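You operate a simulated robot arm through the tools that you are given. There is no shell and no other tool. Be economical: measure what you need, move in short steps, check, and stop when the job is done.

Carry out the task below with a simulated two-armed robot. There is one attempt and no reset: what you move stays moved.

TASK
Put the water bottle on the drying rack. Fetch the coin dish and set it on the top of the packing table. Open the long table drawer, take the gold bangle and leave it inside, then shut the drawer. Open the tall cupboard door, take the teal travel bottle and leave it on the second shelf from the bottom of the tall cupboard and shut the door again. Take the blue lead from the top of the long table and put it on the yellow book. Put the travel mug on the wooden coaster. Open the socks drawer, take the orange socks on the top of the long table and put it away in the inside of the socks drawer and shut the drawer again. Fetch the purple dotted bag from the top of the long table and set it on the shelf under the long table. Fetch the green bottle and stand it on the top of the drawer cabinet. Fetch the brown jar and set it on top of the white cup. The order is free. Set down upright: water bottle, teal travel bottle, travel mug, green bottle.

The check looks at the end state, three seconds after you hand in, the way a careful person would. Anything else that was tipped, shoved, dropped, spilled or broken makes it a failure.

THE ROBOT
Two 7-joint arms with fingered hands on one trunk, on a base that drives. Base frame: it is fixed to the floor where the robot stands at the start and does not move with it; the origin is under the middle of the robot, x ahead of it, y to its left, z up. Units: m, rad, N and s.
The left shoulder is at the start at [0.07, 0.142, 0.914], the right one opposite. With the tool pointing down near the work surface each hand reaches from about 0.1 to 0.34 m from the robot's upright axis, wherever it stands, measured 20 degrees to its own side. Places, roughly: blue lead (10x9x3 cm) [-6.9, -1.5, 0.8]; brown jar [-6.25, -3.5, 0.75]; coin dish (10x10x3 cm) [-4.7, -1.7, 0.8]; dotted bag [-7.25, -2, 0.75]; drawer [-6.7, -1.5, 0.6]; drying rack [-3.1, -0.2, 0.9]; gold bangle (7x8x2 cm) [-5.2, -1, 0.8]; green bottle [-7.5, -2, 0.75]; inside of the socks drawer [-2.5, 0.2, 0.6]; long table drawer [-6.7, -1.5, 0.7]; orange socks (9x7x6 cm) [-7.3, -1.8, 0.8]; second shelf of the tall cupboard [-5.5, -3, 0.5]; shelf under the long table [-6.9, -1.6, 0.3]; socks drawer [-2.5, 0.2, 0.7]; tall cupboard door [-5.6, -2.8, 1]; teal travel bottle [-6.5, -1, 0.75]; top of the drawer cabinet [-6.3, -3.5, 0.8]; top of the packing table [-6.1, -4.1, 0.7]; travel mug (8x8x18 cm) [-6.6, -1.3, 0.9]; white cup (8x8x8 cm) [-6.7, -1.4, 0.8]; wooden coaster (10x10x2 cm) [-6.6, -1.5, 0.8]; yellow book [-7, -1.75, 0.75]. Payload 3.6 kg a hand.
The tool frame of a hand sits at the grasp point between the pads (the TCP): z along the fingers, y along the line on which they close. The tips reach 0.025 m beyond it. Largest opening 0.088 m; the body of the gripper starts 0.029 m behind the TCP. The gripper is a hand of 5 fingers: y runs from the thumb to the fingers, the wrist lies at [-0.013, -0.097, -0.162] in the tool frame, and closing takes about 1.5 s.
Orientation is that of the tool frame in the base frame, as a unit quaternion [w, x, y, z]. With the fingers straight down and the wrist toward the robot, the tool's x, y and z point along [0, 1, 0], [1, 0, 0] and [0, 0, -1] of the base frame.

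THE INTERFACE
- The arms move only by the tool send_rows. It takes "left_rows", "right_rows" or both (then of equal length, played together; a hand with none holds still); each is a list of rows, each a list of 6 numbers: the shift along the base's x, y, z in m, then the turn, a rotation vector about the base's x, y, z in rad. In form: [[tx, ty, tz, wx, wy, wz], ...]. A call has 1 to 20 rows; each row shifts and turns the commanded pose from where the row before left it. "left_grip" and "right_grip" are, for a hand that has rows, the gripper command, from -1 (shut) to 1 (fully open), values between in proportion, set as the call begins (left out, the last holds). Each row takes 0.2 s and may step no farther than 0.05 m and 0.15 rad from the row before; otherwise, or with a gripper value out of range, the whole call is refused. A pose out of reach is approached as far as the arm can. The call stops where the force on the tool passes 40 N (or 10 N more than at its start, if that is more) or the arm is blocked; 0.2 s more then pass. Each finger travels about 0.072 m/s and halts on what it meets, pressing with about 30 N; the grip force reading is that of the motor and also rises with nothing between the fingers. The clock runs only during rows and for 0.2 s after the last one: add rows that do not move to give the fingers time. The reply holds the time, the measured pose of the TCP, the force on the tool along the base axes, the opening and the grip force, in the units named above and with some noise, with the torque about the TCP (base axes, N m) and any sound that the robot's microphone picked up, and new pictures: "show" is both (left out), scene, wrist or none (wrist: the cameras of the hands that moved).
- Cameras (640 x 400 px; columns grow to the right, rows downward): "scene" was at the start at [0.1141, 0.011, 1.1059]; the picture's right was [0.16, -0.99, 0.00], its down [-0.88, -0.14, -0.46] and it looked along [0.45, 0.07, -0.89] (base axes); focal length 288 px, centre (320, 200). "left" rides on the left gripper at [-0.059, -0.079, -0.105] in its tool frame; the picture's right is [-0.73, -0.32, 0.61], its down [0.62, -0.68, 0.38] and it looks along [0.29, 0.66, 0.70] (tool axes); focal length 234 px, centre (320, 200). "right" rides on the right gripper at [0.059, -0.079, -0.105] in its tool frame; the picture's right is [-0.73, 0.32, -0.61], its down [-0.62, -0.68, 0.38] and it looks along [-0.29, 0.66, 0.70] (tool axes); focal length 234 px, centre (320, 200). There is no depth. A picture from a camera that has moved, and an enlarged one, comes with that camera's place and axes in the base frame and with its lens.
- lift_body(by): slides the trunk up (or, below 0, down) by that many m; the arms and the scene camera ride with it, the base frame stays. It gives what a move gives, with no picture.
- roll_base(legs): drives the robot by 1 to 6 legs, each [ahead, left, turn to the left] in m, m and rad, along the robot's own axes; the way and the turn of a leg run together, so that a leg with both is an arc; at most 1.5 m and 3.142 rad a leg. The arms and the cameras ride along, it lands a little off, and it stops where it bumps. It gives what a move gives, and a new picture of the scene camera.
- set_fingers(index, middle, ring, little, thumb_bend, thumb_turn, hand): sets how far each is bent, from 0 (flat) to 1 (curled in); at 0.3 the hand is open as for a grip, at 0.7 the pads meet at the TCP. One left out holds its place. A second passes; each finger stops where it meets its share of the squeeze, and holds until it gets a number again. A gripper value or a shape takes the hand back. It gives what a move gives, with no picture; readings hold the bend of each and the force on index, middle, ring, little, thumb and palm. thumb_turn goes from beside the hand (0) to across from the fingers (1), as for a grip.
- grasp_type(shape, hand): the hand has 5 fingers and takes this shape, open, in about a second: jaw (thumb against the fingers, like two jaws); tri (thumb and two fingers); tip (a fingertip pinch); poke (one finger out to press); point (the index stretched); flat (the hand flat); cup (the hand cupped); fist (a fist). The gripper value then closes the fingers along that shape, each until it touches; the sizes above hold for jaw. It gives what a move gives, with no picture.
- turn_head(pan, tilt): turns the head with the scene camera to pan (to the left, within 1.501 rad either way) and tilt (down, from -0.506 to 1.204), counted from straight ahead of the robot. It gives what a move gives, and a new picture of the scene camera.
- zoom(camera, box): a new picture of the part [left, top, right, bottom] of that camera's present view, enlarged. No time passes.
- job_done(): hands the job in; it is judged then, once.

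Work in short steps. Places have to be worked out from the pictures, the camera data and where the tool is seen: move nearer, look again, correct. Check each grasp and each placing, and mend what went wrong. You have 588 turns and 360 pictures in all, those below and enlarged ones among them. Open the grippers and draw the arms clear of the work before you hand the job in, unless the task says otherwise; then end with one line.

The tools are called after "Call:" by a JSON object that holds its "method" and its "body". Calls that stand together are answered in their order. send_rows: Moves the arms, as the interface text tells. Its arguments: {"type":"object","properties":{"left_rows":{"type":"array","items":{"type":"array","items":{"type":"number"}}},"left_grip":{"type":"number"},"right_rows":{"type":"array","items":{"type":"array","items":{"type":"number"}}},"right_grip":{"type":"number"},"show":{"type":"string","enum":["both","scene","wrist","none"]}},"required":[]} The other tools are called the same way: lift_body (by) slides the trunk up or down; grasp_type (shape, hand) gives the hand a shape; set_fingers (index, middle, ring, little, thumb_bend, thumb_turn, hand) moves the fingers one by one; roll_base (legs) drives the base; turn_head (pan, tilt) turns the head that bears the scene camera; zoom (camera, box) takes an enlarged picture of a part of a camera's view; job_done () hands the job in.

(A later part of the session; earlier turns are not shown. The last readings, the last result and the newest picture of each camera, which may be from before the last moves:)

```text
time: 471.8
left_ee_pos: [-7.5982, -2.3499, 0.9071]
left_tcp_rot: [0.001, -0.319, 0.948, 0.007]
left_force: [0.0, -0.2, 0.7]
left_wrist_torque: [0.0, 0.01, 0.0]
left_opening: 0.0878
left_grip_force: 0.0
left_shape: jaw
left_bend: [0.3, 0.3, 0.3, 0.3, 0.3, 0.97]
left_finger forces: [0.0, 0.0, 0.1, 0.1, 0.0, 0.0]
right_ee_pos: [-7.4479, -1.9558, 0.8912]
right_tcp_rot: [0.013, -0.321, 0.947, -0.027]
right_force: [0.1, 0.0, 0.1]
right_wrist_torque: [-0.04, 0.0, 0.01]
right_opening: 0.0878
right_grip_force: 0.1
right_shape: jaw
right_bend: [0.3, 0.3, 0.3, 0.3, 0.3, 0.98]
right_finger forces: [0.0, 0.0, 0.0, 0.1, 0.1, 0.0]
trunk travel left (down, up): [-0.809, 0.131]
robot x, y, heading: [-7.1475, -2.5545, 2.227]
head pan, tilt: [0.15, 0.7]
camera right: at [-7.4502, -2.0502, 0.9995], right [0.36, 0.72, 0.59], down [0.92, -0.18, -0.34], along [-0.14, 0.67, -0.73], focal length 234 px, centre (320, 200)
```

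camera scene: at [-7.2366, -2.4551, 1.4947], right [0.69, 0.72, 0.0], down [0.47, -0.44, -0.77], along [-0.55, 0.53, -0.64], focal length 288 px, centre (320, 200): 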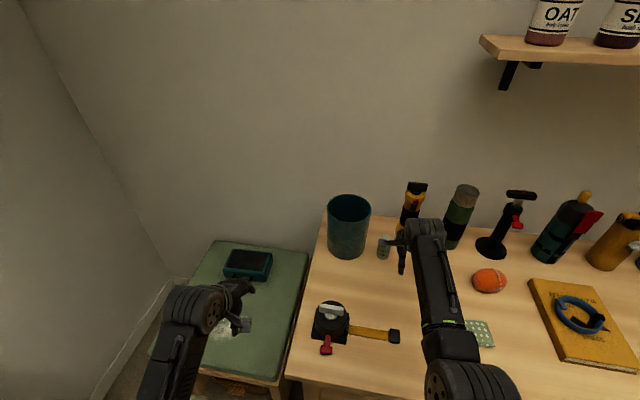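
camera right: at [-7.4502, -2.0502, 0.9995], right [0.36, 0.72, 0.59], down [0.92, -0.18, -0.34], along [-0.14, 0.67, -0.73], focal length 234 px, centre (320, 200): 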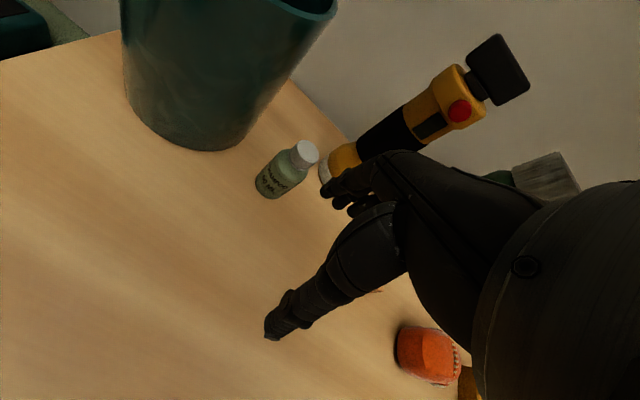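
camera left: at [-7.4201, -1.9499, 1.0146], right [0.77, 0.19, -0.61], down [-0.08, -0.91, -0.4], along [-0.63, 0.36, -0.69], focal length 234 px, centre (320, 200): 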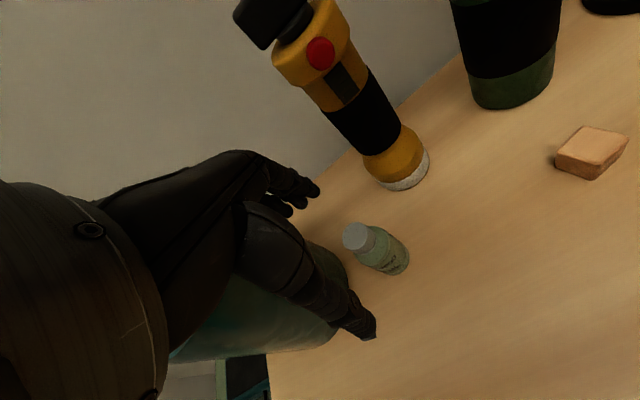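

Bottle at (-7.53, -1.899). I narrow the opening and drive 0.095 ahead.

Call:
{"method": "send_rows", "body": {"right_rows": [[0, 0, 0, 0, 0, 0], [0, 0, 0, 0, 0, 0]], "right_grip": 0.45, "show": "none"}}

Call:
{"method": "roll_base", "body": {"legs": [[0.09, 0.01, 0]]}}

Call:
{"method": "send_rows", "body": {"right_rows": [[0, 0, 0, 0, 0, 0]], "show": "wrist"}}

```text
time: 472.4
left_ee_pos: [-7.599, -2.3494, 0.9062]
left_tcp_rot: [0.0, -0.319, 0.948, 0.008]
left_force: [0.1, 0.1, 0.2]
left_wrist_torque: [0.01, -0.03, 0.01]
left_opening: 0.0879
left_grip_force: 0.0
left_shape: jaw
left_bend: [0.3, 0.3, 0.3, 0.3, 0.3, 0.97]
left_finger forces: [0.0, 0.0, 0.1, 0.1, 0.1, 0.0]
right_ee_pos: [-7.4481, -1.9551, 0.8902]
right_tcp_rot: [0.012, -0.32, 0.947, -0.026]
right_force: [-0.4, 0.3, 0.0]
right_wrist_torque: [0.02, -0.03, -0.02]
right_opening: 0.064
right_grip_force: 0.0
right_shape: jaw
right_bend: [0.27, 0.36, 0.33, 0.34, 0.56, 0.99]
right_finger forces: [0.0, 0.0, 0.0, 0.0, 0.0, 0.0]
trunk travel left (down, up): [-0.809, 0.131]
robot x, y, heading: [-7.1435, -2.5538, 2.228]
head pan, tilt: [0.15, 0.7]
```

```text
time: 473.5
left_ee_pos: [-7.6596, -2.2834, 0.9064]
left_tcp_rot: [0.001, -0.319, 0.948, 0.007]
left_force: [0.2, 0.4, 0.3]
left_wrist_torque: [0.0, -0.01, 0.01]
left_opening: 0.0877
left_grip_force: 0.0
left_shape: jaw
left_bend: [0.3, 0.3, 0.3, 0.3, 0.3, 0.97]
left_finger forces: [0.1, 0.0, 0.1, 0.0, 0.0, 0.0]
right_ee_pos: [-7.509, -1.8902, 0.8904]
right_tcp_rot: [0.013, -0.319, 0.947, -0.026]
right_force: [0.3, 0.0, -0.4]
right_wrist_torque: [-0.04, 0.0, -0.02]
right_opening: 0.0642
right_grip_force: 0.1
right_shape: jaw
right_bend: [0.27, 0.36, 0.33, 0.34, 0.56, 0.99]
right_finger forces: [0.1, 0.0, 0.1, 0.1, 0.0, 0.1]
trunk travel left (down, up): [-0.809, 0.131]
robot x, y, heading: [-7.2075, -2.4846, 2.229]
head pan, tilt: [0.15, 0.7]
camera scene: at [-7.2989, -2.3893, 1.4947], right [0.69, 0.72, 0.0], down [0.46, -0.45, -0.77], along [-0.55, 0.53, -0.64], focal length 288 px, centre (320, 200)
```

scene: 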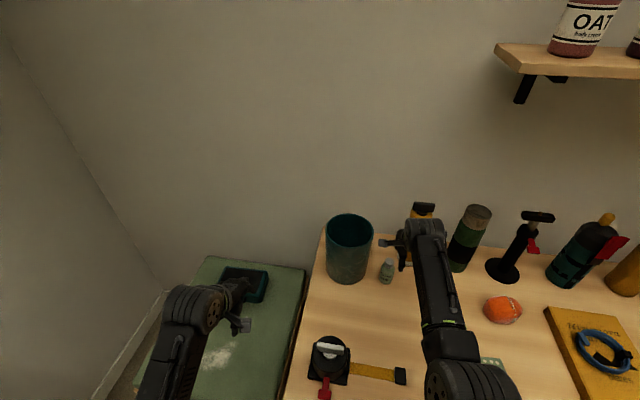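

```text
time: 473.9
left_ee_pos: [-7.6598, -2.2839, 0.9072]
left_tcp_rot: [0.0, -0.317, 0.948, 0.007]
left_force: [-1.2, -1.3, 0.3]
left_wrist_torque: [0.03, 0.02, 0.01]
left_opening: 0.088
left_grip_force: 0.1
left_shape: jaw
left_bend: [0.3, 0.3, 0.3, 0.3, 0.3, 0.97]
left_finger forces: [0.1, 0.0, 0.0, 0.0, 0.1, 0.0]
right_ee_pos: [-7.5084, -1.8898, 0.8925]
right_tcp_rot: [0.013, -0.319, 0.947, -0.025]
right_force: [-0.7, 0.5, -0.6]
right_wrist_torque: [0.02, 0.01, 0.0]
right_opening: 0.0642
right_grip_force: 0.0
right_shape: jaw
right_bend: [0.27, 0.36, 0.33, 0.34, 0.56, 0.99]
right_finger forces: [0.1, 0.0, 0.0, 0.1, 0.0, 0.0]
trunk travel left (down, up): [-0.809, 0.131]
robot x, y, heading: [-7.2099, -2.4894, 2.224]
head pan, tilt: [0.15, 0.7]
camera right: at [-7.5108, -1.9844, 0.9998], right [0.36, 0.72, 0.59], down [0.92, -0.18, -0.34], along [-0.14, 0.67, -0.73], focal length 234 px, centre (320, 200)
```

right: 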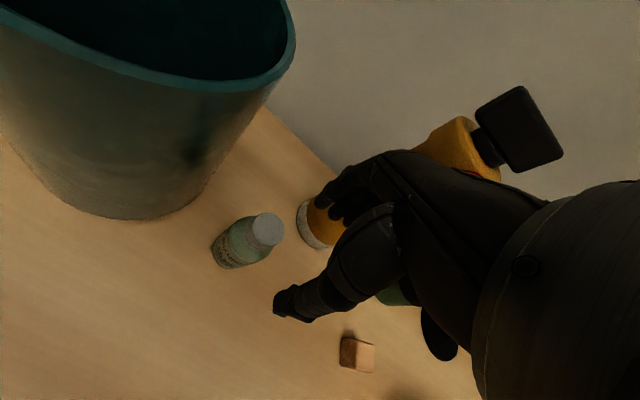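

Bottle sits at index/thumb side of the grip. I adjust slightly and lower stepwise.

Call:
{"method": "send_rows", "body": {"right_rows": [[-0.006, -0.002, -0.015, 0, 0, 0], [0, 0, -0.015, 0, 0, 0]], "show": "wrist"}}

```text
time: 474.5
left_ee_pos: [-7.6606, -2.2828, 0.9057]
left_tcp_rot: [0.0, -0.318, 0.948, 0.008]
left_force: [-0.1, 0.6, -0.8]
left_wrist_torque: [0.0, 0.02, 0.01]
left_opening: 0.0882
left_grip_force: 0.1
left_shape: jaw
left_bend: [0.3, 0.3, 0.3, 0.3, 0.3, 0.97]
left_finger forces: [0.0, 0.0, 0.0, 0.1, 0.0, 0.0]
right_ee_pos: [-7.5153, -1.8921, 0.8587]
right_tcp_rot: [0.011, -0.318, 0.948, -0.026]
right_force: [-0.1, 0.9, 0.3]
right_wrist_torque: [0.03, -0.02, 0.02]
right_opening: 0.0641
right_grip_force: 0.1
right_shape: jaw
right_bend: [0.27, 0.36, 0.33, 0.34, 0.56, 0.99]
right_finger forces: [0.0, 0.1, 0.0, 0.0, 0.0, 0.0]
trunk travel left (down, up): [-0.809, 0.131]
robot x, y, heading: [-7.2085, -2.4881, 2.23]
head pan, tilt: [0.15, 0.7]
camera right: at [-7.5174, -1.9867, 0.9676], right [0.36, 0.72, 0.59], down [0.92, -0.18, -0.34], along [-0.14, 0.67, -0.73], focal length 234 px, centre (320, 200)
```

right: 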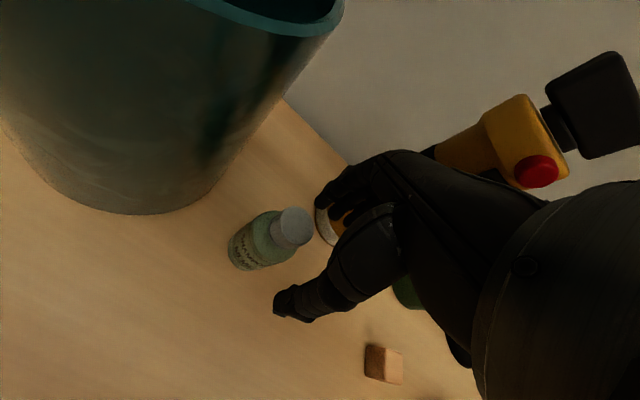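

Still clear. I continue down.

Call:
{"method": "send_rows", "body": {"right_rows": [[0, 0, -0.02, 0, 0, 0], [0, 0, -0.02, 0, 0, 0]], "show": "wrist"}}

```text
time: 475.1
left_ee_pos: [-7.6606, -2.2812, 0.9068]
left_tcp_rot: [0.001, -0.318, 0.948, 0.008]
left_force: [0.1, -0.2, -1.0]
left_wrist_torque: [0.04, 0.0, -0.02]
left_opening: 0.0879
left_grip_force: 0.1
left_shape: jaw
left_bend: [0.3, 0.3, 0.3, 0.3, 0.3, 0.97]
left_finger forces: [0.0, 0.1, 0.0, 0.0, 0.0, 0.0]
right_ee_pos: [-7.5147, -1.8931, 0.8197]
right_tcp_rot: [0.012, -0.32, 0.947, -0.027]
right_force: [0.2, -1.0, 0.4]
right_wrist_torque: [-0.01, -0.02, -0.01]
right_opening: 0.064
right_grip_force: 0.0
right_shape: jaw
right_bend: [0.27, 0.36, 0.33, 0.34, 0.56, 0.99]
right_finger forces: [0.0, 0.0, 0.1, 0.1, 0.0, 0.1]
trunk travel left (down, up): [-0.809, 0.131]
robot x, y, heading: [-7.2108, -2.4899, 2.227]
head pan, tilt: [0.15, 0.7]
camera right: at [-7.5178, -1.9867, 0.9276], right [0.36, 0.72, 0.59], down [0.92, -0.18, -0.34], along [-0.14, 0.67, -0.73], focal length 234 px, centre (320, 200)
```

right: 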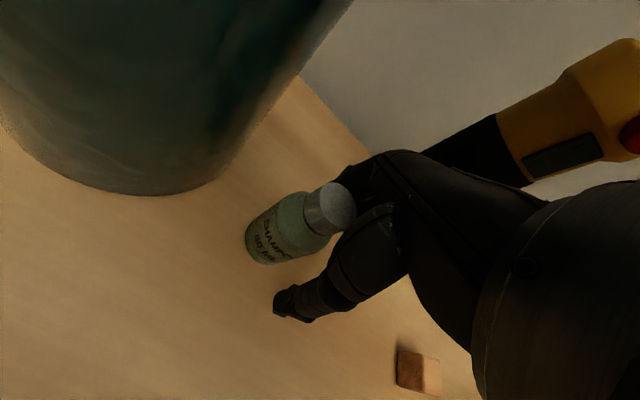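

The bottle is between thumb and index. I close and check.

Call:
{"method": "send_rows", "body": {"right_rows": [[0, 0, 0, 0, 0, 0], [0, 0, 0, 0, 0, 0], [0, 0, 0, 0, 0, 0], [0, 0, 0, 0, 0, 0], [0, 0, 0, 0, 0, 0]], "right_grip": -1, "show": "wrist"}}

```text
time: 476.3
left_ee_pos: [-7.6609, -2.2822, 0.907]
left_tcp_rot: [0.001, -0.317, 0.948, 0.007]
left_force: [0.6, 0.9, 0.7]
left_wrist_torque: [0.0, 0.0, -0.02]
left_opening: 0.088
left_grip_force: 0.0
left_shape: jaw
left_bend: [0.3, 0.3, 0.3, 0.3, 0.3, 0.97]
left_finger forces: [0.0, 0.0, 0.0, 0.0, 0.0, 0.0]
right_ee_pos: [-7.5161, -1.8927, 0.8201]
right_tcp_rot: [0.012, -0.319, 0.947, -0.026]
right_force: [-0.3, -0.2, 0.5]
right_wrist_torque: [-0.03, -0.01, -0.02]
right_opening: 0.004
right_grip_force: 29.7
right_shape: jaw
right_bend: [0.74, 0.7, 0.7, 0.7, 0.81, 1.0]
right_finger forces: [0.0, 0.0, 0.1, 0.0, 0.1, 0.0]
trunk travel left (down, up): [-0.809, 0.131]
robot x, y, heading: [-7.2099, -2.4891, 2.226]
head pan, tilt: [0.15, 0.7]
camera right: at [-7.5177, -1.9867, 0.928], right [0.36, 0.72, 0.59], down [0.92, -0.18, -0.34], along [-0.14, 0.67, -0.73], focal length 234 px, centre (320, 200)
```

right: 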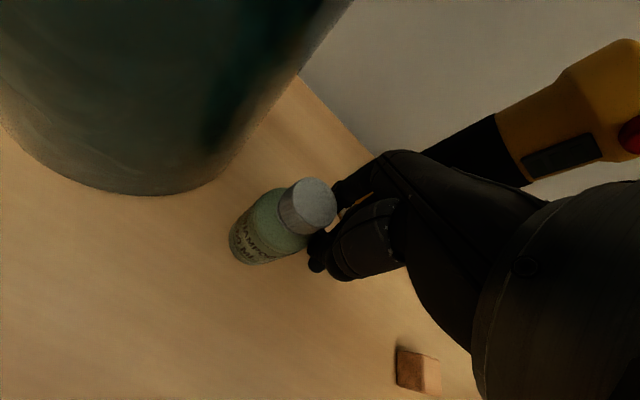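

The fingers closed beside it: the grip line is at the index, so I can centre directly on the bottle. I open, shift 2.4 cm left, and close again.

Call:
{"method": "send_rows", "body": {"right_rows": [[0, 0, 0, 0, 0, 0], [0, 0, 0, 0, 0, 0], [0, 0, 0, 0, 0, 0], [0, 0, 0, 0, 0, 0], [-0.006, -0.005, 0, 0, 0, 0], [-0.006, -0.006, 0, 0, 0, 0], [-0.006, -0.006, 0, 0, 0, 0]], "right_grip": 0.45, "show": "wrist"}}

```text
time: 477.9
left_ee_pos: [-7.6604, -2.2835, 0.9071]
left_tcp_rot: [0.001, -0.317, 0.948, 0.008]
left_force: [-0.7, 0.5, -0.4]
left_wrist_torque: [-0.01, -0.02, -0.02]
left_opening: 0.0878
left_grip_force: 0.0
left_shape: jaw
left_bend: [0.3, 0.3, 0.3, 0.3, 0.3, 0.97]
left_finger forces: [0.1, 0.0, 0.0, 0.1, 0.1, 0.0]
right_ee_pos: [-7.534, -1.9094, 0.8208]
right_tcp_rot: [0.013, -0.319, 0.947, -0.026]
right_force: [-0.7, 0.3, 0.2]
right_wrist_torque: [0.02, -0.02, -0.02]
right_opening: 0.0638
right_grip_force: 0.1
right_shape: jaw
right_bend: [0.27, 0.36, 0.33, 0.34, 0.56, 0.99]
right_finger forces: [0.1, 0.0, 0.0, 0.0, 0.1, 0.0]
trunk travel left (down, up): [-0.809, 0.131]
robot x, y, heading: [-7.2088, -2.49, 2.228]
head pan, tilt: [0.15, 0.7]
camera right: at [-7.5368, -2.0035, 0.9289], right [0.36, 0.72, 0.59], down [0.92, -0.18, -0.34], along [-0.14, 0.67, -0.73], focal length 234 px, centre (320, 200)
```

right: 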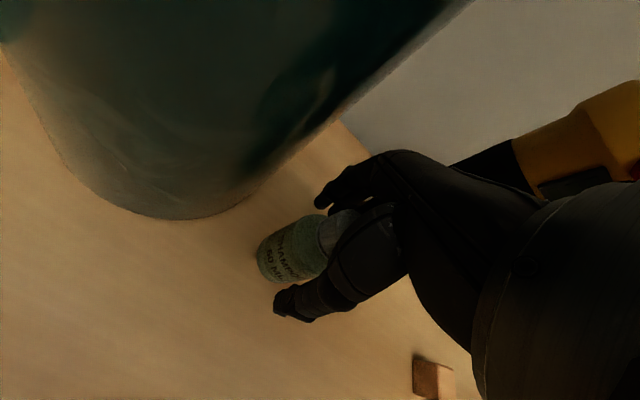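

Now the bottle is well between thumb and fingers. I close.

Call:
{"method": "send_rows", "body": {"right_rows": [[0, 0, 0, 0, 0, 0], [0, 0, 0, 0, 0, 0], [0, 0, 0, 0, 0, 0], [0, 0, 0, 0, 0, 0], [0, 0, 0, 0, 0, 0]], "right_grip": -1, "show": "none"}}

Call:
{"method": "send_rows", "body": {"right_rows": [[0.004, 0.003, 0.025, 0, 0, 0], [0.004, 0.003, 0.03, 0, 0, 0]], "show": "wrist"}}

```text
time: 479.1
left_ee_pos: [-7.66, -2.283, 0.906]
left_tcp_rot: [0.0, -0.318, 0.948, 0.007]
left_force: [-0.6, 0.3, 0.9]
left_wrist_torque: [-0.03, 0.0, -0.05]
left_opening: 0.0879
left_grip_force: 0.1
left_shape: jaw
left_bend: [0.3, 0.3, 0.3, 0.3, 0.3, 0.97]
left_finger forces: [0.0, 0.0, 0.0, 0.0, 0.0, 0.0]
right_ee_pos: [-7.5344, -1.9102, 0.8209]
right_tcp_rot: [0.012, -0.32, 0.947, -0.026]
right_force: [1.0, -0.2, 0.6]
right_wrist_torque: [0.01, 0.03, 0.0]
right_opening: 0.0306
right_grip_force: 30.4
right_shape: jaw
right_bend: [0.74, 0.51, 0.56, 0.53, 0.75, 1.0]
right_finger forces: [16.1, 9.2, 0.0, 0.0, 25.9, 0.1]
trunk travel left (down, up): [-0.809, 0.131]
robot x, y, heading: [-7.2126, -2.4889, 2.232]
head pan, tilt: [0.15, 0.7]
```

```text
time: 479.7
left_ee_pos: [-7.6606, -2.2836, 0.9067]
left_tcp_rot: [0.0, -0.318, 0.948, 0.008]
left_force: [-0.8, -0.6, 0.3]
left_wrist_torque: [-0.01, -0.05, -0.02]
left_opening: 0.0875
left_grip_force: 0.1
left_shape: jaw
left_bend: [0.3, 0.3, 0.3, 0.3, 0.3, 0.97]
left_finger forces: [0.0, 0.0, 0.0, 0.0, 0.0, 0.0]
right_ee_pos: [-7.5247, -1.9053, 0.8741]
right_tcp_rot: [0.013, -0.319, 0.947, -0.026]
right_force: [-0.9, 0.0, -0.7]
right_wrist_torque: [-0.01, 0.0, -0.02]
right_opening: 0.0306
right_grip_force: 30.1
right_shape: jaw
right_bend: [0.74, 0.51, 0.56, 0.53, 0.75, 1.0]
right_finger forces: [16.8, 9.3, 0.0, 0.0, 25.7, 0.0]
trunk travel left (down, up): [-0.809, 0.131]
robot x, y, heading: [-7.2075, -2.4902, 2.23]
head pan, tilt: [0.15, 0.7]
camera right: at [-7.5274, -1.9995, 0.9829], right [0.36, 0.72, 0.59], down [0.92, -0.18, -0.34], along [-0.14, 0.67, -0.73], focal length 234 px, centre (320, 200)
```

right: 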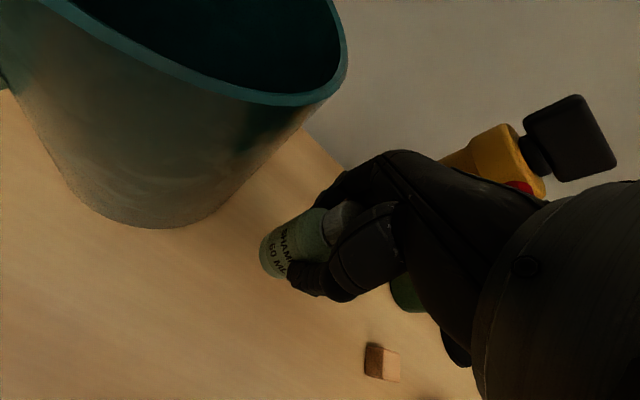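

Green bottle held. I back away, retract the right arm, and turn toward the drawer cabinet.

Call:
{"method": "roll_base", "body": {"legs": [[-0.45, 0, 0]]}}

Call:
{"method": "send_rows", "body": {"right_rows": [[0.024, -0.032, 0.005, 0, 0, 0], [0.024, -0.032, 0.005, 0, 0, 0], [0.024, -0.032, 0.005, 0, 0, 0], [0.024, -0.032, 0.005, 0, 0, 0], [0.012, -0.016, 0.005, 0, 0, 0]], "left_rows": [[0.024, 0.018, 0, 0, 0, 0], [0.024, 0.018, 0, 0, 0, 0], [0.024, 0.018, 0, 0, 0, 0], [0.02, 0.015, 0, 0, 0, 0], [0, 0, 0, 0, 0, 0]], "show": "none"}}

Call:
{"method": "roll_base", "body": {"legs": [[0, 0, -3.0]]}}

Call:
{"method": "turn_head", "body": {"pan": 0.1, "tilt": 0.6}}

```text
time: 482.4
left_ee_pos: [-7.3793, -2.6469, 0.9059]
left_tcp_rot: [0.001, -0.318, 0.948, 0.007]
left_force: [-0.2, -0.5, -0.2]
left_wrist_torque: [0.01, 0.04, 0.01]
left_opening: 0.0878
left_grip_force: 0.1
left_shape: jaw
left_bend: [0.3, 0.3, 0.3, 0.3, 0.3, 0.97]
left_finger forces: [0.0, 0.0, 0.0, 0.0, 0.0, 0.0]
right_ee_pos: [-7.2452, -2.2699, 0.8739]
right_tcp_rot: [0.013, -0.318, 0.948, -0.027]
right_force: [-0.1, -1.2, -0.5]
right_wrist_torque: [0.0, 0.0, -0.02]
right_opening: 0.0309
right_grip_force: 30.3
right_shape: jaw
right_bend: [0.74, 0.51, 0.56, 0.53, 0.75, 1.0]
right_finger forces: [16.8, 9.2, 0.0, 0.0, 25.9, 0.1]
trunk travel left (down, up): [-0.809, 0.131]
robot x, y, heading: [-6.9277, -2.8514, 2.228]
head pan, tilt: [0.15, 0.7]
camera scene: at [-7.0188, -2.753, 1.4945], right [0.69, 0.72, 0.0], down [0.47, -0.45, -0.76], along [-0.55, 0.53, -0.64], focal length 288 px, centre (320, 200)
```

scene: 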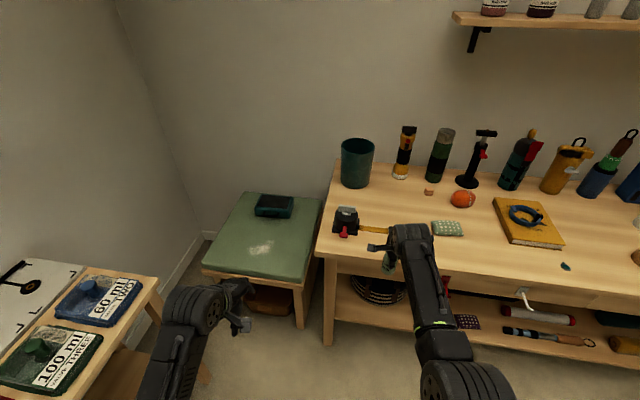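

```text
time: 483.6
left_ee_pos: [-7.2895, -2.5808, 0.9072]
left_tcp_rot: [0.001, -0.318, 0.948, 0.007]
left_force: [0.1, -0.6, 0.7]
left_wrist_torque: [0.03, -0.01, 0.03]
left_opening: 0.0878
left_grip_force: 0.1
left_shape: jaw
left_bend: [0.3, 0.3, 0.3, 0.3, 0.3, 0.97]
left_finger forces: [0.0, 0.0, 0.1, 0.0, 0.1, 0.0]
right_ee_pos: [-7.136, -2.4171, 0.8994]
right_tcp_rot: [0.013, -0.32, 0.947, -0.026]
right_force: [-0.4, -0.4, -1.6]
right_wrist_torque: [0.0, 0.03, 0.01]
right_opening: 0.0302
right_grip_force: 29.9
right_shape: jaw
right_bend: [0.74, 0.51, 0.56, 0.53, 0.75, 1.0]
right_finger forces: [17.1, 9.5, 0.1, 0.0, 25.7, 0.1]
trunk travel left (down, up): [-0.809, 0.131]
robot x, y, heading: [-6.929, -2.8492, 2.224]
head pan, tilt: [0.15, 0.7]
```

```text
time: 491.3
left_ee_pos: [-6.552, -3.1038, 0.9082]
left_tcp_rot: [0.008, 0.939, 0.343, 0.0]
left_force: [0.2, 0.1, -0.9]
left_wrist_torque: [0.01, 0.04, -0.01]
left_opening: 0.0881
left_grip_force: 0.0
left_shape: jaw
left_bend: [0.3, 0.3, 0.3, 0.3, 0.3, 0.97]
left_finger forces: [0.1, 0.0, 0.0, 0.1, 0.0, 0.1]
right_ee_pos: [-6.6957, -3.2762, 0.8975]
right_tcp_rot: [-0.025, 0.939, 0.344, -0.013]
right_force: [0.9, 0.1, -0.8]
right_wrist_torque: [-0.01, 0.0, 0.03]
right_opening: 0.03
right_grip_force: 30.4
right_shape: jaw
right_bend: [0.74, 0.52, 0.56, 0.53, 0.75, 1.0]
right_finger forces: [16.9, 9.3, 0.1, 0.1, 25.0, 0.0]
trunk travel left (down, up): [-0.809, 0.131]
robot x, y, heading: [-6.9295, -2.8525, -0.863]
head pan, tilt: [0.15, 0.7]
camera scene: at [-6.8292, -2.9455, 1.4946], right [-0.65, -0.76, 0.0], down [-0.49, 0.42, -0.76], along [0.58, -0.5, -0.64], focal length 288 px, centre (320, 200)
```

scene: 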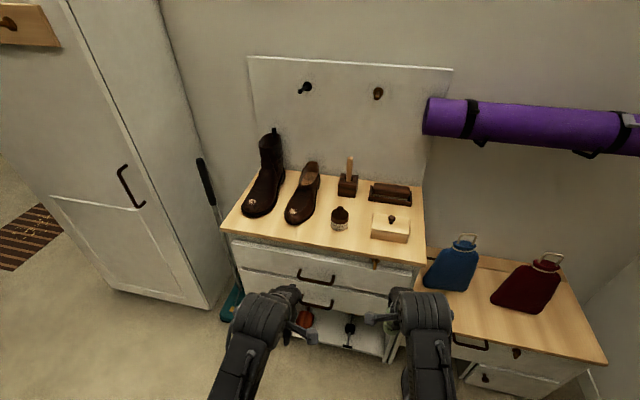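

```text
time: 491.9
left_ee_pos: [-6.552, -3.1044, 0.9078]
left_tcp_rot: [0.007, 0.939, 0.344, -0.001]
left_force: [-0.7, -0.7, 0.7]
left_wrist_torque: [0.0, 0.01, 0.02]
left_opening: 0.0879
left_grip_force: 0.0
left_shape: jaw
left_bend: [0.3, 0.3, 0.3, 0.3, 0.3, 0.97]
left_finger forces: [0.0, 0.1, 0.1, 0.1, 0.0, 0.0]
right_ee_pos: [-6.6953, -3.2782, 0.8979]
right_tcp_rot: [-0.027, 0.938, 0.345, -0.013]
right_force: [-0.5, -0.4, -1.0]
right_wrist_torque: [-0.03, 0.01, 0.04]
right_opening: 0.03
right_grip_force: 30.1
right_shape: jaw
right_bend: [0.74, 0.52, 0.56, 0.53, 0.75, 1.0]
right_finger forces: [17.0, 9.3, 0.0, 0.0, 25.2, 0.0]
trunk travel left (down, up): [-0.809, 0.131]
robot x, y, heading: [-6.9263, -2.8547, -0.858]
head pan, tilt: [0.099, 0.6]
camera scene: at [-6.8296, -2.951, 1.5032], right [-0.69, -0.72, 0.0], down [-0.41, 0.39, -0.82], along [0.6, -0.57, -0.57], focal length 288 px, centre (320, 200)
```

scene: 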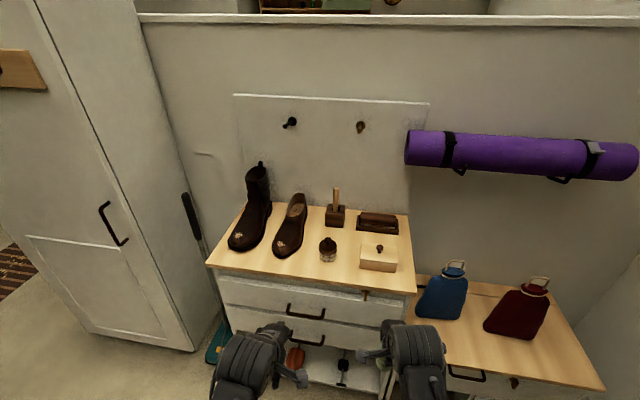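

Perfect view of the drawer cabinet. I zoom to see the jar and free space.

Call:
{"method": "zoom", "body": {"camera": "scene", "box": [200, 160, 440, 310]}}

```text
2.67 times, centred on (320, 235) of scene
camera zoom: at [-6.8296, -2.951, 1.5032], right [-0.69, -0.72, 0.0], down [-0.41, 0.39, -0.82], along [0.6, -0.57, -0.57], focal length 767 px, centre (320, 107)
```

zoom: 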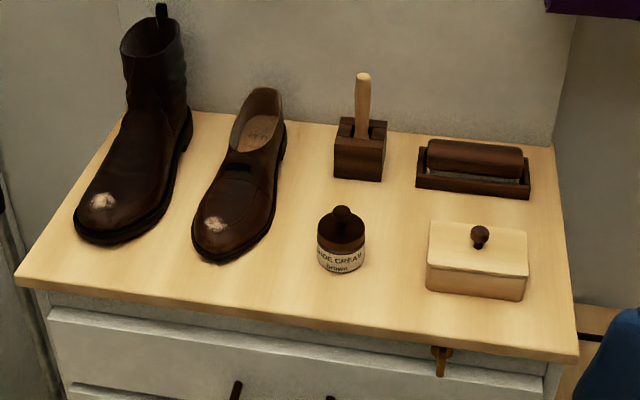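

The brown jar sits at about (-6.325, -3.468). I will take it with the left hand, then put the green bottle in its place. I move the right hand aside and drive up.

Call:
{"method": "send_rows", "body": {"right_rows": [[-0.025, -0.022, 0.01, 0, 0, 0], [-0.025, -0.022, 0.01, 0, 0, 0], [-0.025, -0.022, 0.01, 0, 0, 0]], "show": "none"}}

Call:
{"method": "roll_base", "body": {"legs": [[0, 0, -0.08], [0.37, -0.015, 0]]}}

Call:
{"method": "send_rows", "body": {"left_rows": [[0, 0, 0, 0, 0, 0]], "show": "wrist"}}

```text
time: 492.6
left_ee_pos: [-6.5523, -3.1049, 0.9082]
left_tcp_rot: [0.006, 0.939, 0.343, 0.0]
left_force: [0.1, 0.0, -0.2]
left_wrist_torque: [0.04, 0.0, -0.01]
left_opening: 0.088
left_grip_force: 0.1
left_shape: jaw
left_bend: [0.3, 0.3, 0.3, 0.3, 0.3, 0.97]
left_finger forces: [0.0, 0.0, 0.1, 0.0, 0.0, 0.1]
right_ee_pos: [-6.8029, -3.3661, 0.9087]
right_tcp_rot: [0.003, 0.937, 0.334, -0.103]
right_force: [0.6, 0.5, -0.5]
right_wrist_torque: [-0.01, 0.0, -0.01]
right_opening: 0.03
right_grip_force: 29.9
right_shape: jaw
right_bend: [0.74, 0.52, 0.56, 0.53, 0.75, 1.0]
right_finger forces: [16.8, 9.4, 0.1, 0.0, 25.1, 0.1]
right hand out of reach, approached as far as the arm can: row 2, 3
trunk travel left (down, up): [-0.809, 0.131]
robot x, y, heading: [-6.9302, -2.8527, -0.86]
head pan, tilt: [0.099, 0.6]
stopped in row 3 (right hand): the arm was blocked; the commanded pose is now the measured one
```

```text
time: 495.6
left_ee_pos: [-6.3643, -3.4503, 0.9065]
left_tcp_rot: [0.006, 0.953, 0.303, -0.001]
left_force: [-0.1, 0.4, -1.1]
left_wrist_torque: [-0.01, -0.01, -0.01]
left_opening: 0.088
left_grip_force: 0.0
left_shape: jaw
left_bend: [0.3, 0.3, 0.3, 0.3, 0.3, 0.97]
left_finger forces: [0.0, 0.0, 0.0, 0.1, 0.0, 0.0]
right_ee_pos: [-6.6369, -3.6896, 0.9083]
right_tcp_rot: [-0.002, 0.95, 0.294, -0.104]
right_force: [0.0, -0.2, -1.1]
right_wrist_torque: [-0.02, 0.03, 0.02]
right_opening: 0.03
right_grip_force: 30.2
right_shape: jaw
right_bend: [0.74, 0.52, 0.56, 0.53, 0.75, 1.0]
right_finger forces: [16.8, 9.5, 0.0, 0.0, 25.1, 0.1]
trunk travel left (down, up): [-0.809, 0.131]
robot x, y, heading: [-6.7175, -3.1633, -0.94]
head pan, tilt: [0.099, 0.6]
stopped in leg 2: the robot was blocked; the commanded pose is now the measured one
camera scene: at [-6.6273, -3.2747, 1.503], right [-0.75, -0.66, 0.0], down [-0.38, 0.42, -0.82], along [0.55, -0.62, -0.57], focal length 288 px, centre (320, 200)
```

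scene: 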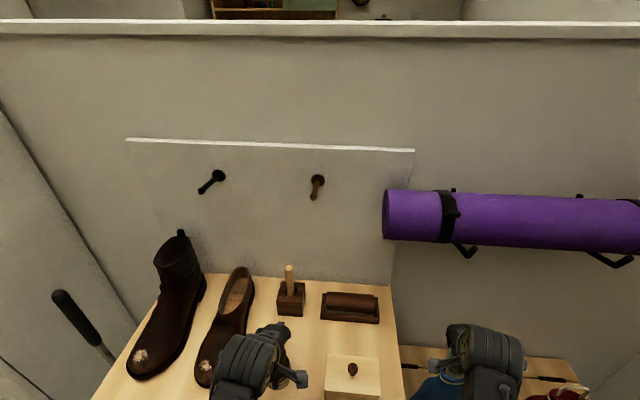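

```text
time: 496.0
left_ee_pos: [-6.3641, -3.4508, 0.907]
left_tcp_rot: [0.007, 0.952, 0.305, 0.0]
left_force: [-0.7, 0.7, -0.3]
left_wrist_torque: [0.02, -0.01, -0.01]
left_opening: 0.0877
left_grip_force: 0.1
left_shape: jaw
left_bend: [0.3, 0.3, 0.3, 0.3, 0.3, 0.97]
left_finger forces: [0.1, 0.0, 0.0, 0.0, 0.0, 0.1]
right_ee_pos: [-6.6373, -3.6892, 0.9087]
right_tcp_rot: [-0.001, 0.95, 0.295, -0.104]
right_force: [-0.3, 0.4, -0.1]
right_wrist_torque: [0.0, 0.01, 0.0]
right_opening: 0.03
right_grip_force: 29.6
right_shape: jaw
right_bend: [0.74, 0.52, 0.56, 0.53, 0.75, 1.0]
right_finger forces: [16.6, 9.5, 0.0, 0.0, 25.1, 0.1]
trunk travel left (down, up): [-0.809, 0.131]
robot x, y, heading: [-6.718, -3.1673, -0.945]
head pan, tilt: [0.099, 0.6]
camera left: at [-6.4576, -3.4177, 1.0114], right [-0.78, -0.17, -0.61], down [0.12, 0.91, -0.4], along [0.62, -0.38, -0.69], focal length 234 px, centre (320, 200)
```

left: 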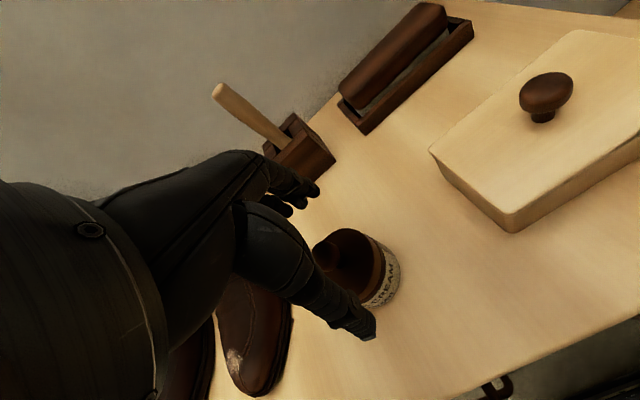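

Jar centre about (-6.316, -3.458). I align the left hand over it and lower.

Call:
{"method": "send_rows", "body": {"left_rows": [[0.016, -0.002, 0, 0, 0, 0], [0.016, -0.002, 0, 0, 0, 0], [0.016, -0.003, 0, 0, 0, 0], [0, 0, -0.03, 0, 0, 0], [0, 0, -0.03, 0, 0, 0]], "show": "wrist"}}

```text
time: 497.2
left_ee_pos: [-6.3167, -3.4549, 0.85]
left_tcp_rot: [0.008, 0.953, 0.304, 0.001]
left_force: [2.0, 6.0, 14.7]
left_wrist_torque: [0.46, 0.41, -0.22]
left_opening: 0.0881
left_grip_force: 0.0
left_shape: jaw
left_bend: [0.3, 0.3, 0.3, 0.3, 0.22, 1.0]
left_finger forces: [0.0, 0.0, 0.0, 0.0, 10.4, 0.0]
right_ee_pos: [-6.6381, -3.6854, 0.9119]
right_tcp_rot: [0.0, 0.95, 0.295, -0.103]
right_force: [-0.1, -0.2, -0.5]
right_wrist_torque: [0.0, 0.0, -0.02]
right_opening: 0.0301
right_grip_force: 29.9
right_shape: jaw
right_bend: [0.74, 0.52, 0.56, 0.53, 0.75, 1.0]
right_finger forces: [16.7, 9.5, 0.0, 0.0, 25.1, 0.0]
trunk travel left (down, up): [-0.809, 0.131]
robot x, y, heading: [-6.7169, -3.1679, -0.943]
head pan, tilt: [0.099, 0.6]
camera left: at [-6.4099, -3.423, 0.9541], right [-0.77, -0.17, -0.61], down [0.12, 0.91, -0.4], along [0.62, -0.38, -0.69], focal length 234 px, centre (320, 200)
```

left: 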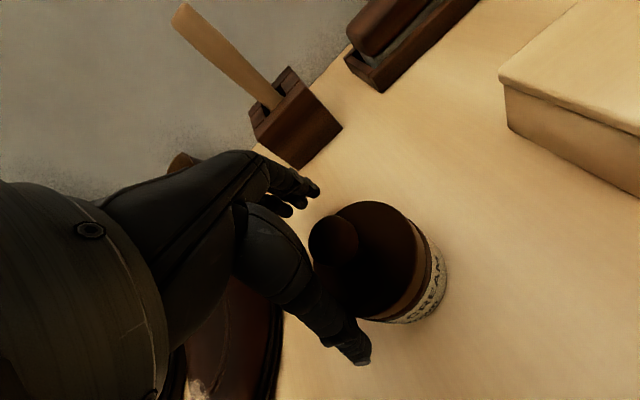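

The cabinet top is higher than I assumed (about 0.79), so the jar is nearer: about (-6.347, -3.449). I raise and correct.

Call:
{"method": "send_rows", "body": {"left_rows": [[0, 0, 0.04, 0, 0, 0], [-0.015, 0.003, 0.01, 0, 0, 0], [-0.015, 0.003, 0, 0, 0, 0]], "show": "wrist"}}

```text
time: 498.0
left_ee_pos: [-6.3468, -3.4512, 0.8962]
left_tcp_rot: [0.006, 0.953, 0.304, -0.001]
left_force: [0.5, -0.5, 0.3]
left_wrist_torque: [0.03, -0.01, -0.01]
left_opening: 0.088
left_grip_force: 0.0
left_shape: jaw
left_bend: [0.3, 0.3, 0.3, 0.3, 0.3, 0.98]
left_finger forces: [0.0, 0.0, 0.0, 0.1, 0.0, 0.0]
right_ee_pos: [-6.6367, -3.688, 0.907]
right_tcp_rot: [-0.002, 0.95, 0.295, -0.103]
right_force: [0.1, -0.3, -1.6]
right_wrist_torque: [0.01, 0.0, 0.01]
right_opening: 0.0297
right_grip_force: 30.4
right_shape: jaw
right_bend: [0.74, 0.52, 0.56, 0.53, 0.75, 1.0]
right_finger forces: [16.8, 9.5, 0.1, 0.0, 25.1, 0.0]
trunk travel left (down, up): [-0.809, 0.131]
robot x, y, heading: [-6.7163, -3.1656, -0.942]
head pan, tilt: [0.099, 0.6]
camera left: at [-6.4399, -3.4195, 1.0002], right [-0.78, -0.17, -0.61], down [0.12, 0.91, -0.4], along [0.62, -0.38, -0.69], focal length 234 px, centre (320, 200)
```

left: 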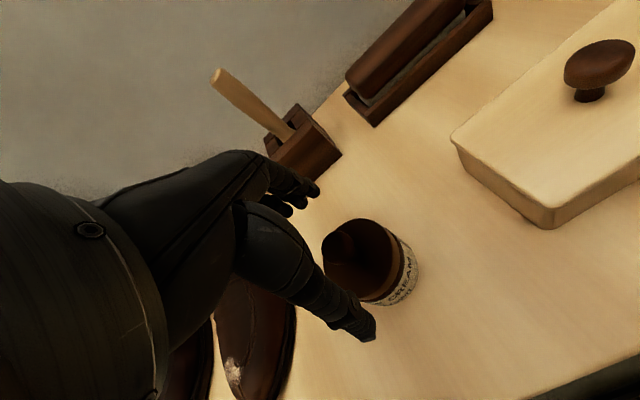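

Aligned now. I lower to 0.85 and close.

Call:
{"method": "send_rows", "body": {"left_rows": [[0, 0, -0.02, 0, 0, 0], [0, 0, -0.02, 0, 0, 0], [0, 0, -0.01, 0, 0, 0]], "show": "wrist"}}

```text
time: 498.8
left_ee_pos: [-6.3474, -3.4504, 0.8456]
left_tcp_rot: [0.007, 0.952, 0.305, 0.0]
left_force: [0.2, -0.2, 0.1]
left_wrist_torque: [-0.01, -0.02, 0.01]
left_opening: 0.088
left_grip_force: 0.0
left_shape: jaw
left_bend: [0.3, 0.3, 0.3, 0.3, 0.3, 0.98]
left_finger forces: [0.0, 0.0, 0.0, 0.0, 0.0, 0.0]
right_ee_pos: [-6.638, -3.688, 0.9084]
right_tcp_rot: [-0.002, 0.95, 0.295, -0.104]
right_force: [0.7, 0.7, -1.0]
right_wrist_torque: [-0.03, 0.01, 0.01]
right_opening: 0.0298
right_grip_force: 29.7
right_shape: jaw
right_bend: [0.74, 0.52, 0.56, 0.53, 0.75, 1.0]
right_finger forces: [16.8, 9.5, 0.0, 0.0, 25.1, 0.0]
trunk travel left (down, up): [-0.809, 0.131]
robot x, y, heading: [-6.7198, -3.1665, -0.946]
head pan, tilt: [0.099, 0.6]
camera left: at [-6.4389, -3.4183, 0.9498], right [-0.78, -0.17, -0.61], down [0.11, 0.91, -0.39], along [0.62, -0.38, -0.69], focal length 234 px, centre (320, 200)
```

left: 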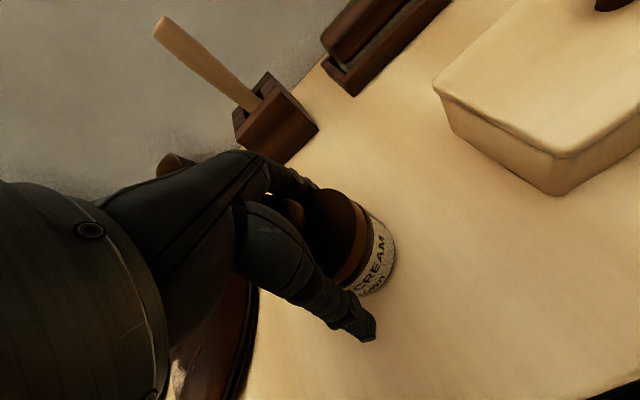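

Jar is nicely inside the grip. I close and lift.

Call:
{"method": "send_rows", "body": {"left_rows": [[0, 0, -0.005, 0, 0, 0], [0, 0, 0, 0, 0, 0], [0, 0, 0, 0, 0, 0], [0, 0, 0, 0, 0, 0], [0, 0, 0, 0, 0, 0]], "left_grip": -1, "show": "none"}}

Call:
{"method": "send_rows", "body": {"left_rows": [[0, 0, 0.02, 0, 0, 0], [0, 0, 0.025, 0, 0, 0], [0, 0, 0.025, 0, 0, 0]], "show": "wrist"}}

```text
time: 500.0
left_ee_pos: [-6.3479, -3.4498, 0.8413]
left_tcp_rot: [0.008, 0.953, 0.304, 0.0]
left_force: [-1.6, 2.1, -0.8]
left_wrist_torque: [0.04, 0.02, 0.01]
left_opening: 0.0521
left_grip_force: 29.6
left_shape: jaw
left_bend: [0.73, 0.43, 0.45, 0.43, 0.63, 1.0]
left_finger forces: [16.3, 8.2, 0.0, 0.0, 26.4, 0.1]
right_ee_pos: [-6.6378, -3.6886, 0.9091]
right_tcp_rot: [-0.001, 0.95, 0.295, -0.103]
right_force: [-0.6, 0.1, -0.2]
right_wrist_torque: [-0.03, -0.02, -0.01]
right_opening: 0.0302
right_grip_force: 29.6
right_shape: jaw
right_bend: [0.74, 0.52, 0.56, 0.53, 0.75, 1.0]
right_finger forces: [16.8, 9.5, 0.0, 0.0, 25.0, 0.1]
trunk travel left (down, up): [-0.809, 0.131]
robot x, y, heading: [-6.719, -3.1669, -0.939]
head pan, tilt: [0.099, 0.6]
```

```text
time: 500.8
left_ee_pos: [-6.347, -3.451, 0.9131]
left_tcp_rot: [0.006, 0.953, 0.304, 0.0]
left_force: [0.6, -0.5, -5.1]
left_wrist_torque: [0.01, 0.0, 0.0]
left_opening: 0.0521
left_grip_force: 30.4
left_shape: jaw
left_bend: [0.73, 0.43, 0.45, 0.43, 0.63, 1.0]
left_finger forces: [17.5, 8.8, 0.0, 0.0, 26.1, 0.0]
right_ee_pos: [-6.6373, -3.6904, 0.908]
right_tcp_rot: [-0.002, 0.95, 0.296, -0.104]
right_force: [-0.3, 0.5, -0.6]
right_wrist_torque: [-0.03, 0.01, 0.0]
right_opening: 0.03
right_grip_force: 29.6
right_shape: jaw
right_bend: [0.74, 0.52, 0.56, 0.53, 0.75, 1.0]
right_finger forces: [16.8, 9.6, 0.0, 0.1, 25.1, 0.0]
trunk travel left (down, up): [-0.809, 0.131]
robot x, y, heading: [-6.7139, -3.1666, -0.943]
head pan, tilt: [0.099, 0.6]
camera left: at [-6.4401, -3.4189, 1.0163], right [-0.78, -0.16, -0.61], down [0.12, 0.91, -0.39], along [0.62, -0.38, -0.69], focal length 234 px, centre (320, 200)
```

left: 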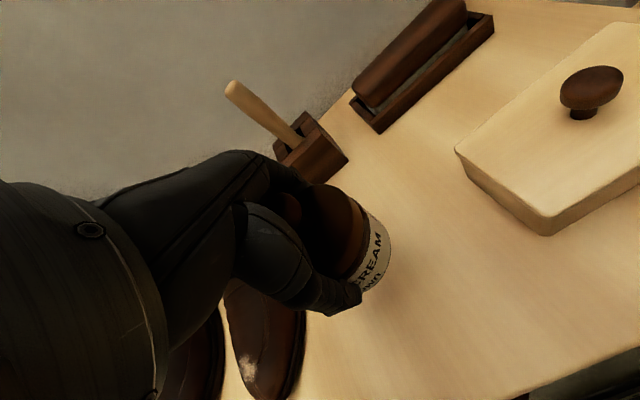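

Jar held. I back off, then level and extend the right hand so only it reaches over the cabinet.

Call:
{"method": "roll_base", "body": {"legs": [[-0.3, 0, 0]]}}

Call:
{"method": "send_rows", "body": {"right_rows": [[0.03, -0.006, 0, 0, 0, 0], [0.033, -0.006, 0, 0.02, -0.066, 0.009], [0.033, -0.006, 0, 0.02, -0.066, 0.009], [0.033, -0.006, 0, 0.02, -0.066, 0.009], [0.02, -0.025, 0, 0, 0, 0], [0.02, -0.025, 0, 0, 0, 0], [0.01, -0.014, 0, 0, 0, 0]], "show": "none"}}

```text
time: 502.8
left_ee_pos: [-6.5225, -3.2051, 0.913]
left_tcp_rot: [0.007, 0.951, 0.308, -0.001]
left_force: [-0.6, -0.2, -4.7]
left_wrist_torque: [0.02, 0.0, 0.0]
left_opening: 0.0519
left_grip_force: 30.6
left_shape: jaw
left_bend: [0.73, 0.43, 0.45, 0.43, 0.63, 1.0]
left_finger forces: [17.4, 8.7, 0.0, 0.1, 26.2, 0.0]
right_ee_pos: [-6.8107, -3.4459, 0.9083]
right_tcp_rot: [-0.001, 0.948, 0.299, -0.104]
right_force: [-0.8, -0.4, -0.6]
right_wrist_torque: [0.04, 0.0, 0.0]
right_opening: 0.0299
right_grip_force: 29.9
right_shape: jaw
right_bend: [0.74, 0.52, 0.56, 0.53, 0.75, 1.0]
right_finger forces: [16.8, 9.6, 0.0, 0.0, 25.0, 0.0]
trunk travel left (down, up): [-0.809, 0.131]
robot x, y, heading: [-6.8929, -2.9212, -0.932]
head pan, tilt: [0.099, 0.6]
camera scene: at [-6.8039, -3.0309, 1.503], right [-0.74, -0.67, 0.0], down [-0.38, 0.42, -0.82], along [0.55, -0.61, -0.57], focal length 288 px, centre (320, 200)
```

scene: 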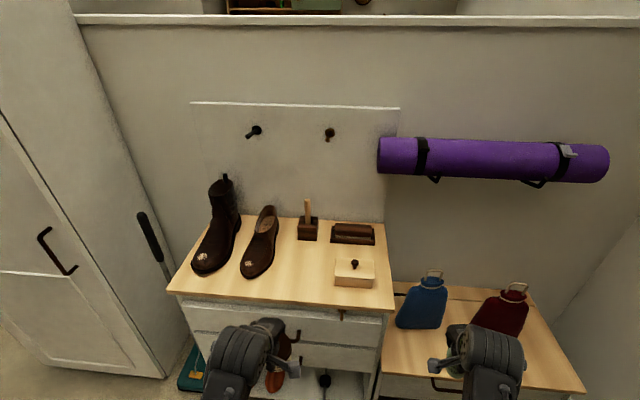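

```text
time: 504.4
left_ee_pos: [-6.5224, -3.2049, 0.9125]
left_tcp_rot: [0.006, 0.952, 0.307, 0.0]
left_force: [0.6, 0.1, -5.0]
left_wrist_torque: [0.0, -0.01, -0.01]
left_opening: 0.0519
left_grip_force: 30.0
left_shape: jaw
left_bend: [0.73, 0.43, 0.45, 0.43, 0.63, 1.0]
left_finger forces: [17.4, 8.7, 0.0, 0.0, 26.2, 0.0]
right_ee_pos: [-6.6322, -3.536, 0.9066]
right_tcp_rot: [0.001, 0.949, 0.314, 0.001]
right_force: [-0.3, 0.3, -0.9]
right_wrist_torque: [-0.03, -0.01, -0.03]
right_opening: 0.03
right_grip_force: 29.9
right_shape: jaw
right_bend: [0.74, 0.52, 0.56, 0.53, 0.75, 1.0]
right_finger forces: [16.8, 9.8, 0.0, 0.0, 25.1, 0.0]
trunk travel left (down, up): [-0.809, 0.131]
robot x, y, heading: [-6.8975, -2.9265, -0.933]
head pan, tilt: [0.099, 0.6]
```

Right hand is level. I shift the base left 0.277 and ahead 0.10 to bring the green bottle over the jar's former place.

Call:
{"method": "roll_base", "body": {"legs": [[0, 0.277, 0], [0.1, 0, 0]]}}

Call:
{"method": "send_rows", "body": {"right_rows": [[0, 0, 0, 0, 0, 0]], "show": "wrist"}}

```text
time: 507.1
left_ee_pos: [-6.2433, -3.1218, 0.9124]
left_tcp_rot: [0.006, 0.953, 0.304, -0.001]
left_force: [0.2, 1.3, -4.0]
left_wrist_torque: [0.05, -0.01, 0.0]
left_opening: 0.052
left_grip_force: 30.0
left_shape: jaw
left_bend: [0.73, 0.43, 0.45, 0.43, 0.63, 1.0]
left_finger forces: [17.6, 8.8, 0.1, 0.0, 26.4, 0.1]
right_ee_pos: [-6.3559, -3.4504, 0.9075]
right_tcp_rot: [0.002, 0.951, 0.31, 0.0]
right_force: [-0.5, 0.2, -1.3]
right_wrist_torque: [0.01, 0.0, 0.0]
right_opening: 0.0296
right_grip_force: 30.2
right_shape: jaw
right_bend: [0.74, 0.52, 0.56, 0.53, 0.75, 1.0]
right_finger forces: [16.8, 9.7, 0.0, 0.1, 25.1, 0.1]
trunk travel left (down, up): [-0.809, 0.131]
robot x, y, heading: [-6.6193, -2.8358, -0.94]
head pan, tilt: [0.099, 0.6]
camera scene: at [-6.5241, -2.945, 1.5032], right [-0.75, -0.67, 0.0], down [-0.38, 0.42, -0.82], along [0.55, -0.62, -0.57], focal length 288 px, centre (320, 200)
```

scene: 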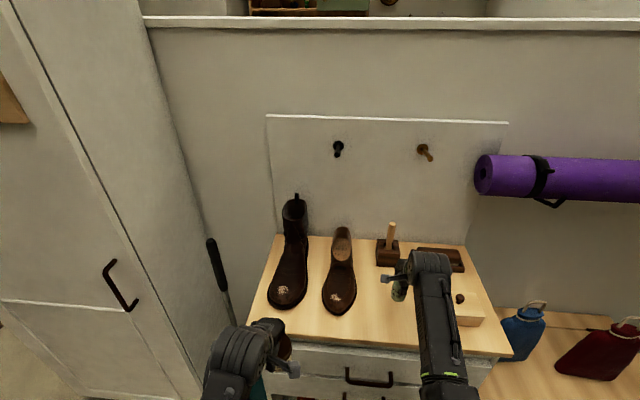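

```text
time: 507.5
left_ee_pos: [-6.2444, -3.1208, 0.9128]
left_tcp_rot: [0.007, 0.952, 0.305, 0.001]
left_force: [0.3, 0.1, -4.0]
left_wrist_torque: [0.03, -0.04, 0.0]
left_opening: 0.0519
left_grip_force: 30.4
left_shape: jaw
left_bend: [0.73, 0.43, 0.45, 0.43, 0.63, 1.0]
left_finger forces: [17.4, 8.8, 0.0, 0.1, 26.3, 0.0]
right_ee_pos: [-6.3572, -3.451, 0.907]
right_tcp_rot: [0.002, 0.95, 0.311, 0.0]
right_force: [0.6, -0.5, -0.4]
right_wrist_torque: [0.01, 0.01, 0.0]
right_opening: 0.0301
right_grip_force: 30.1
right_shape: jaw
right_bend: [0.74, 0.52, 0.56, 0.53, 0.75, 1.0]
right_finger forces: [16.8, 9.7, 0.1, 0.1, 25.0, 0.1]
trunk travel left (down, up): [-0.809, 0.131]
robot x, y, heading: [-6.6156, -2.8375, -0.945]
head pan, tilt: [0.099, 0.6]
camera right: at [-6.355, -3.3516, 1.0121], right [-0.4, -0.69, 0.61], down [-0.91, 0.18, -0.38], along [0.15, -0.7, -0.69], focal length 234 px, centre (320, 200)
```

right: 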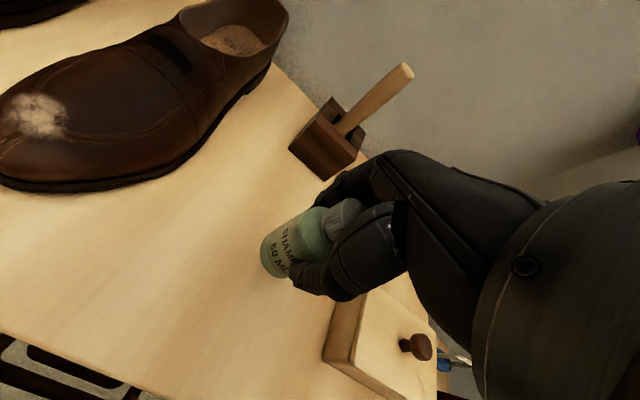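

Clear. I shift 3 cm left, away from the box, and lower to contact.

Call:
{"method": "send_rows", "body": {"right_rows": [[0.024, 0.018, -0.01, 0, 0, 0], [0, 0, -0.02, 0, 0, 0], [0, 0, -0.012, 0, 0, 0], [0, 0, -0.008, 0, 0, 0], [0, 0, -0.006, 0, 0, 0], [0, 0, -0.006, 0, 0, 0]], "show": "wrist"}}

```text
time: 508.9
left_ee_pos: [-6.2468, -3.1194, 0.9158]
left_tcp_rot: [0.009, 0.952, 0.305, 0.0]
left_force: [0.3, 0.6, -5.3]
left_wrist_torque: [0.07, -0.03, 0.0]
left_opening: 0.0518
left_grip_force: 30.3
left_shape: jaw
left_bend: [0.73, 0.43, 0.45, 0.43, 0.63, 1.0]
left_finger forces: [17.5, 8.9, 0.1, 0.0, 26.2, 0.0]
right_ee_pos: [-6.3297, -3.4345, 0.8575]
right_tcp_rot: [0.012, 0.95, 0.311, 0.004]
right_force: [-5.9, 7.3, 28.2]
right_wrist_torque: [0.14, 0.11, -0.06]
right_opening: 0.0325
right_grip_force: 29.9
right_shape: jaw
right_bend: [0.74, 0.51, 0.56, 0.53, 0.77, 1.0]
right_finger forces: [15.9, 10.4, 0.0, 0.0, 34.1, 0.0]
trunk travel left (down, up): [-0.809, 0.131]
robot x, y, heading: [-6.614, -2.8373, -0.945]
head pan, tilt: [0.099, 0.6]
stopped in row 6 (right hand): the force on the tool passed its limit (the readings are from after the stop); the commanded pose is now the measured one
camera right: at [-6.3299, -3.3334, 0.9595], right [-0.4, -0.68, 0.62], down [-0.9, 0.17, -0.4], along [0.16, -0.72, -0.68], focal length 234 px, centre (320, 200)
```

right: 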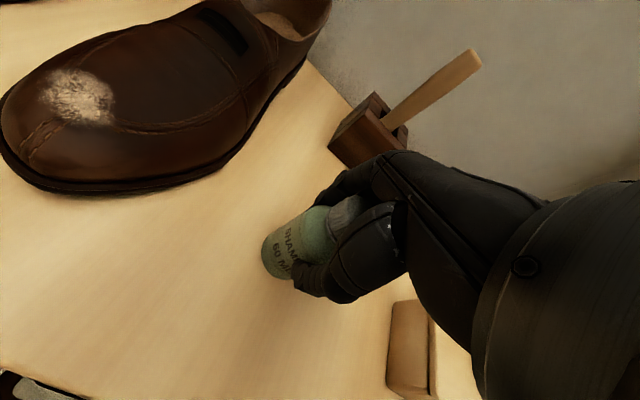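

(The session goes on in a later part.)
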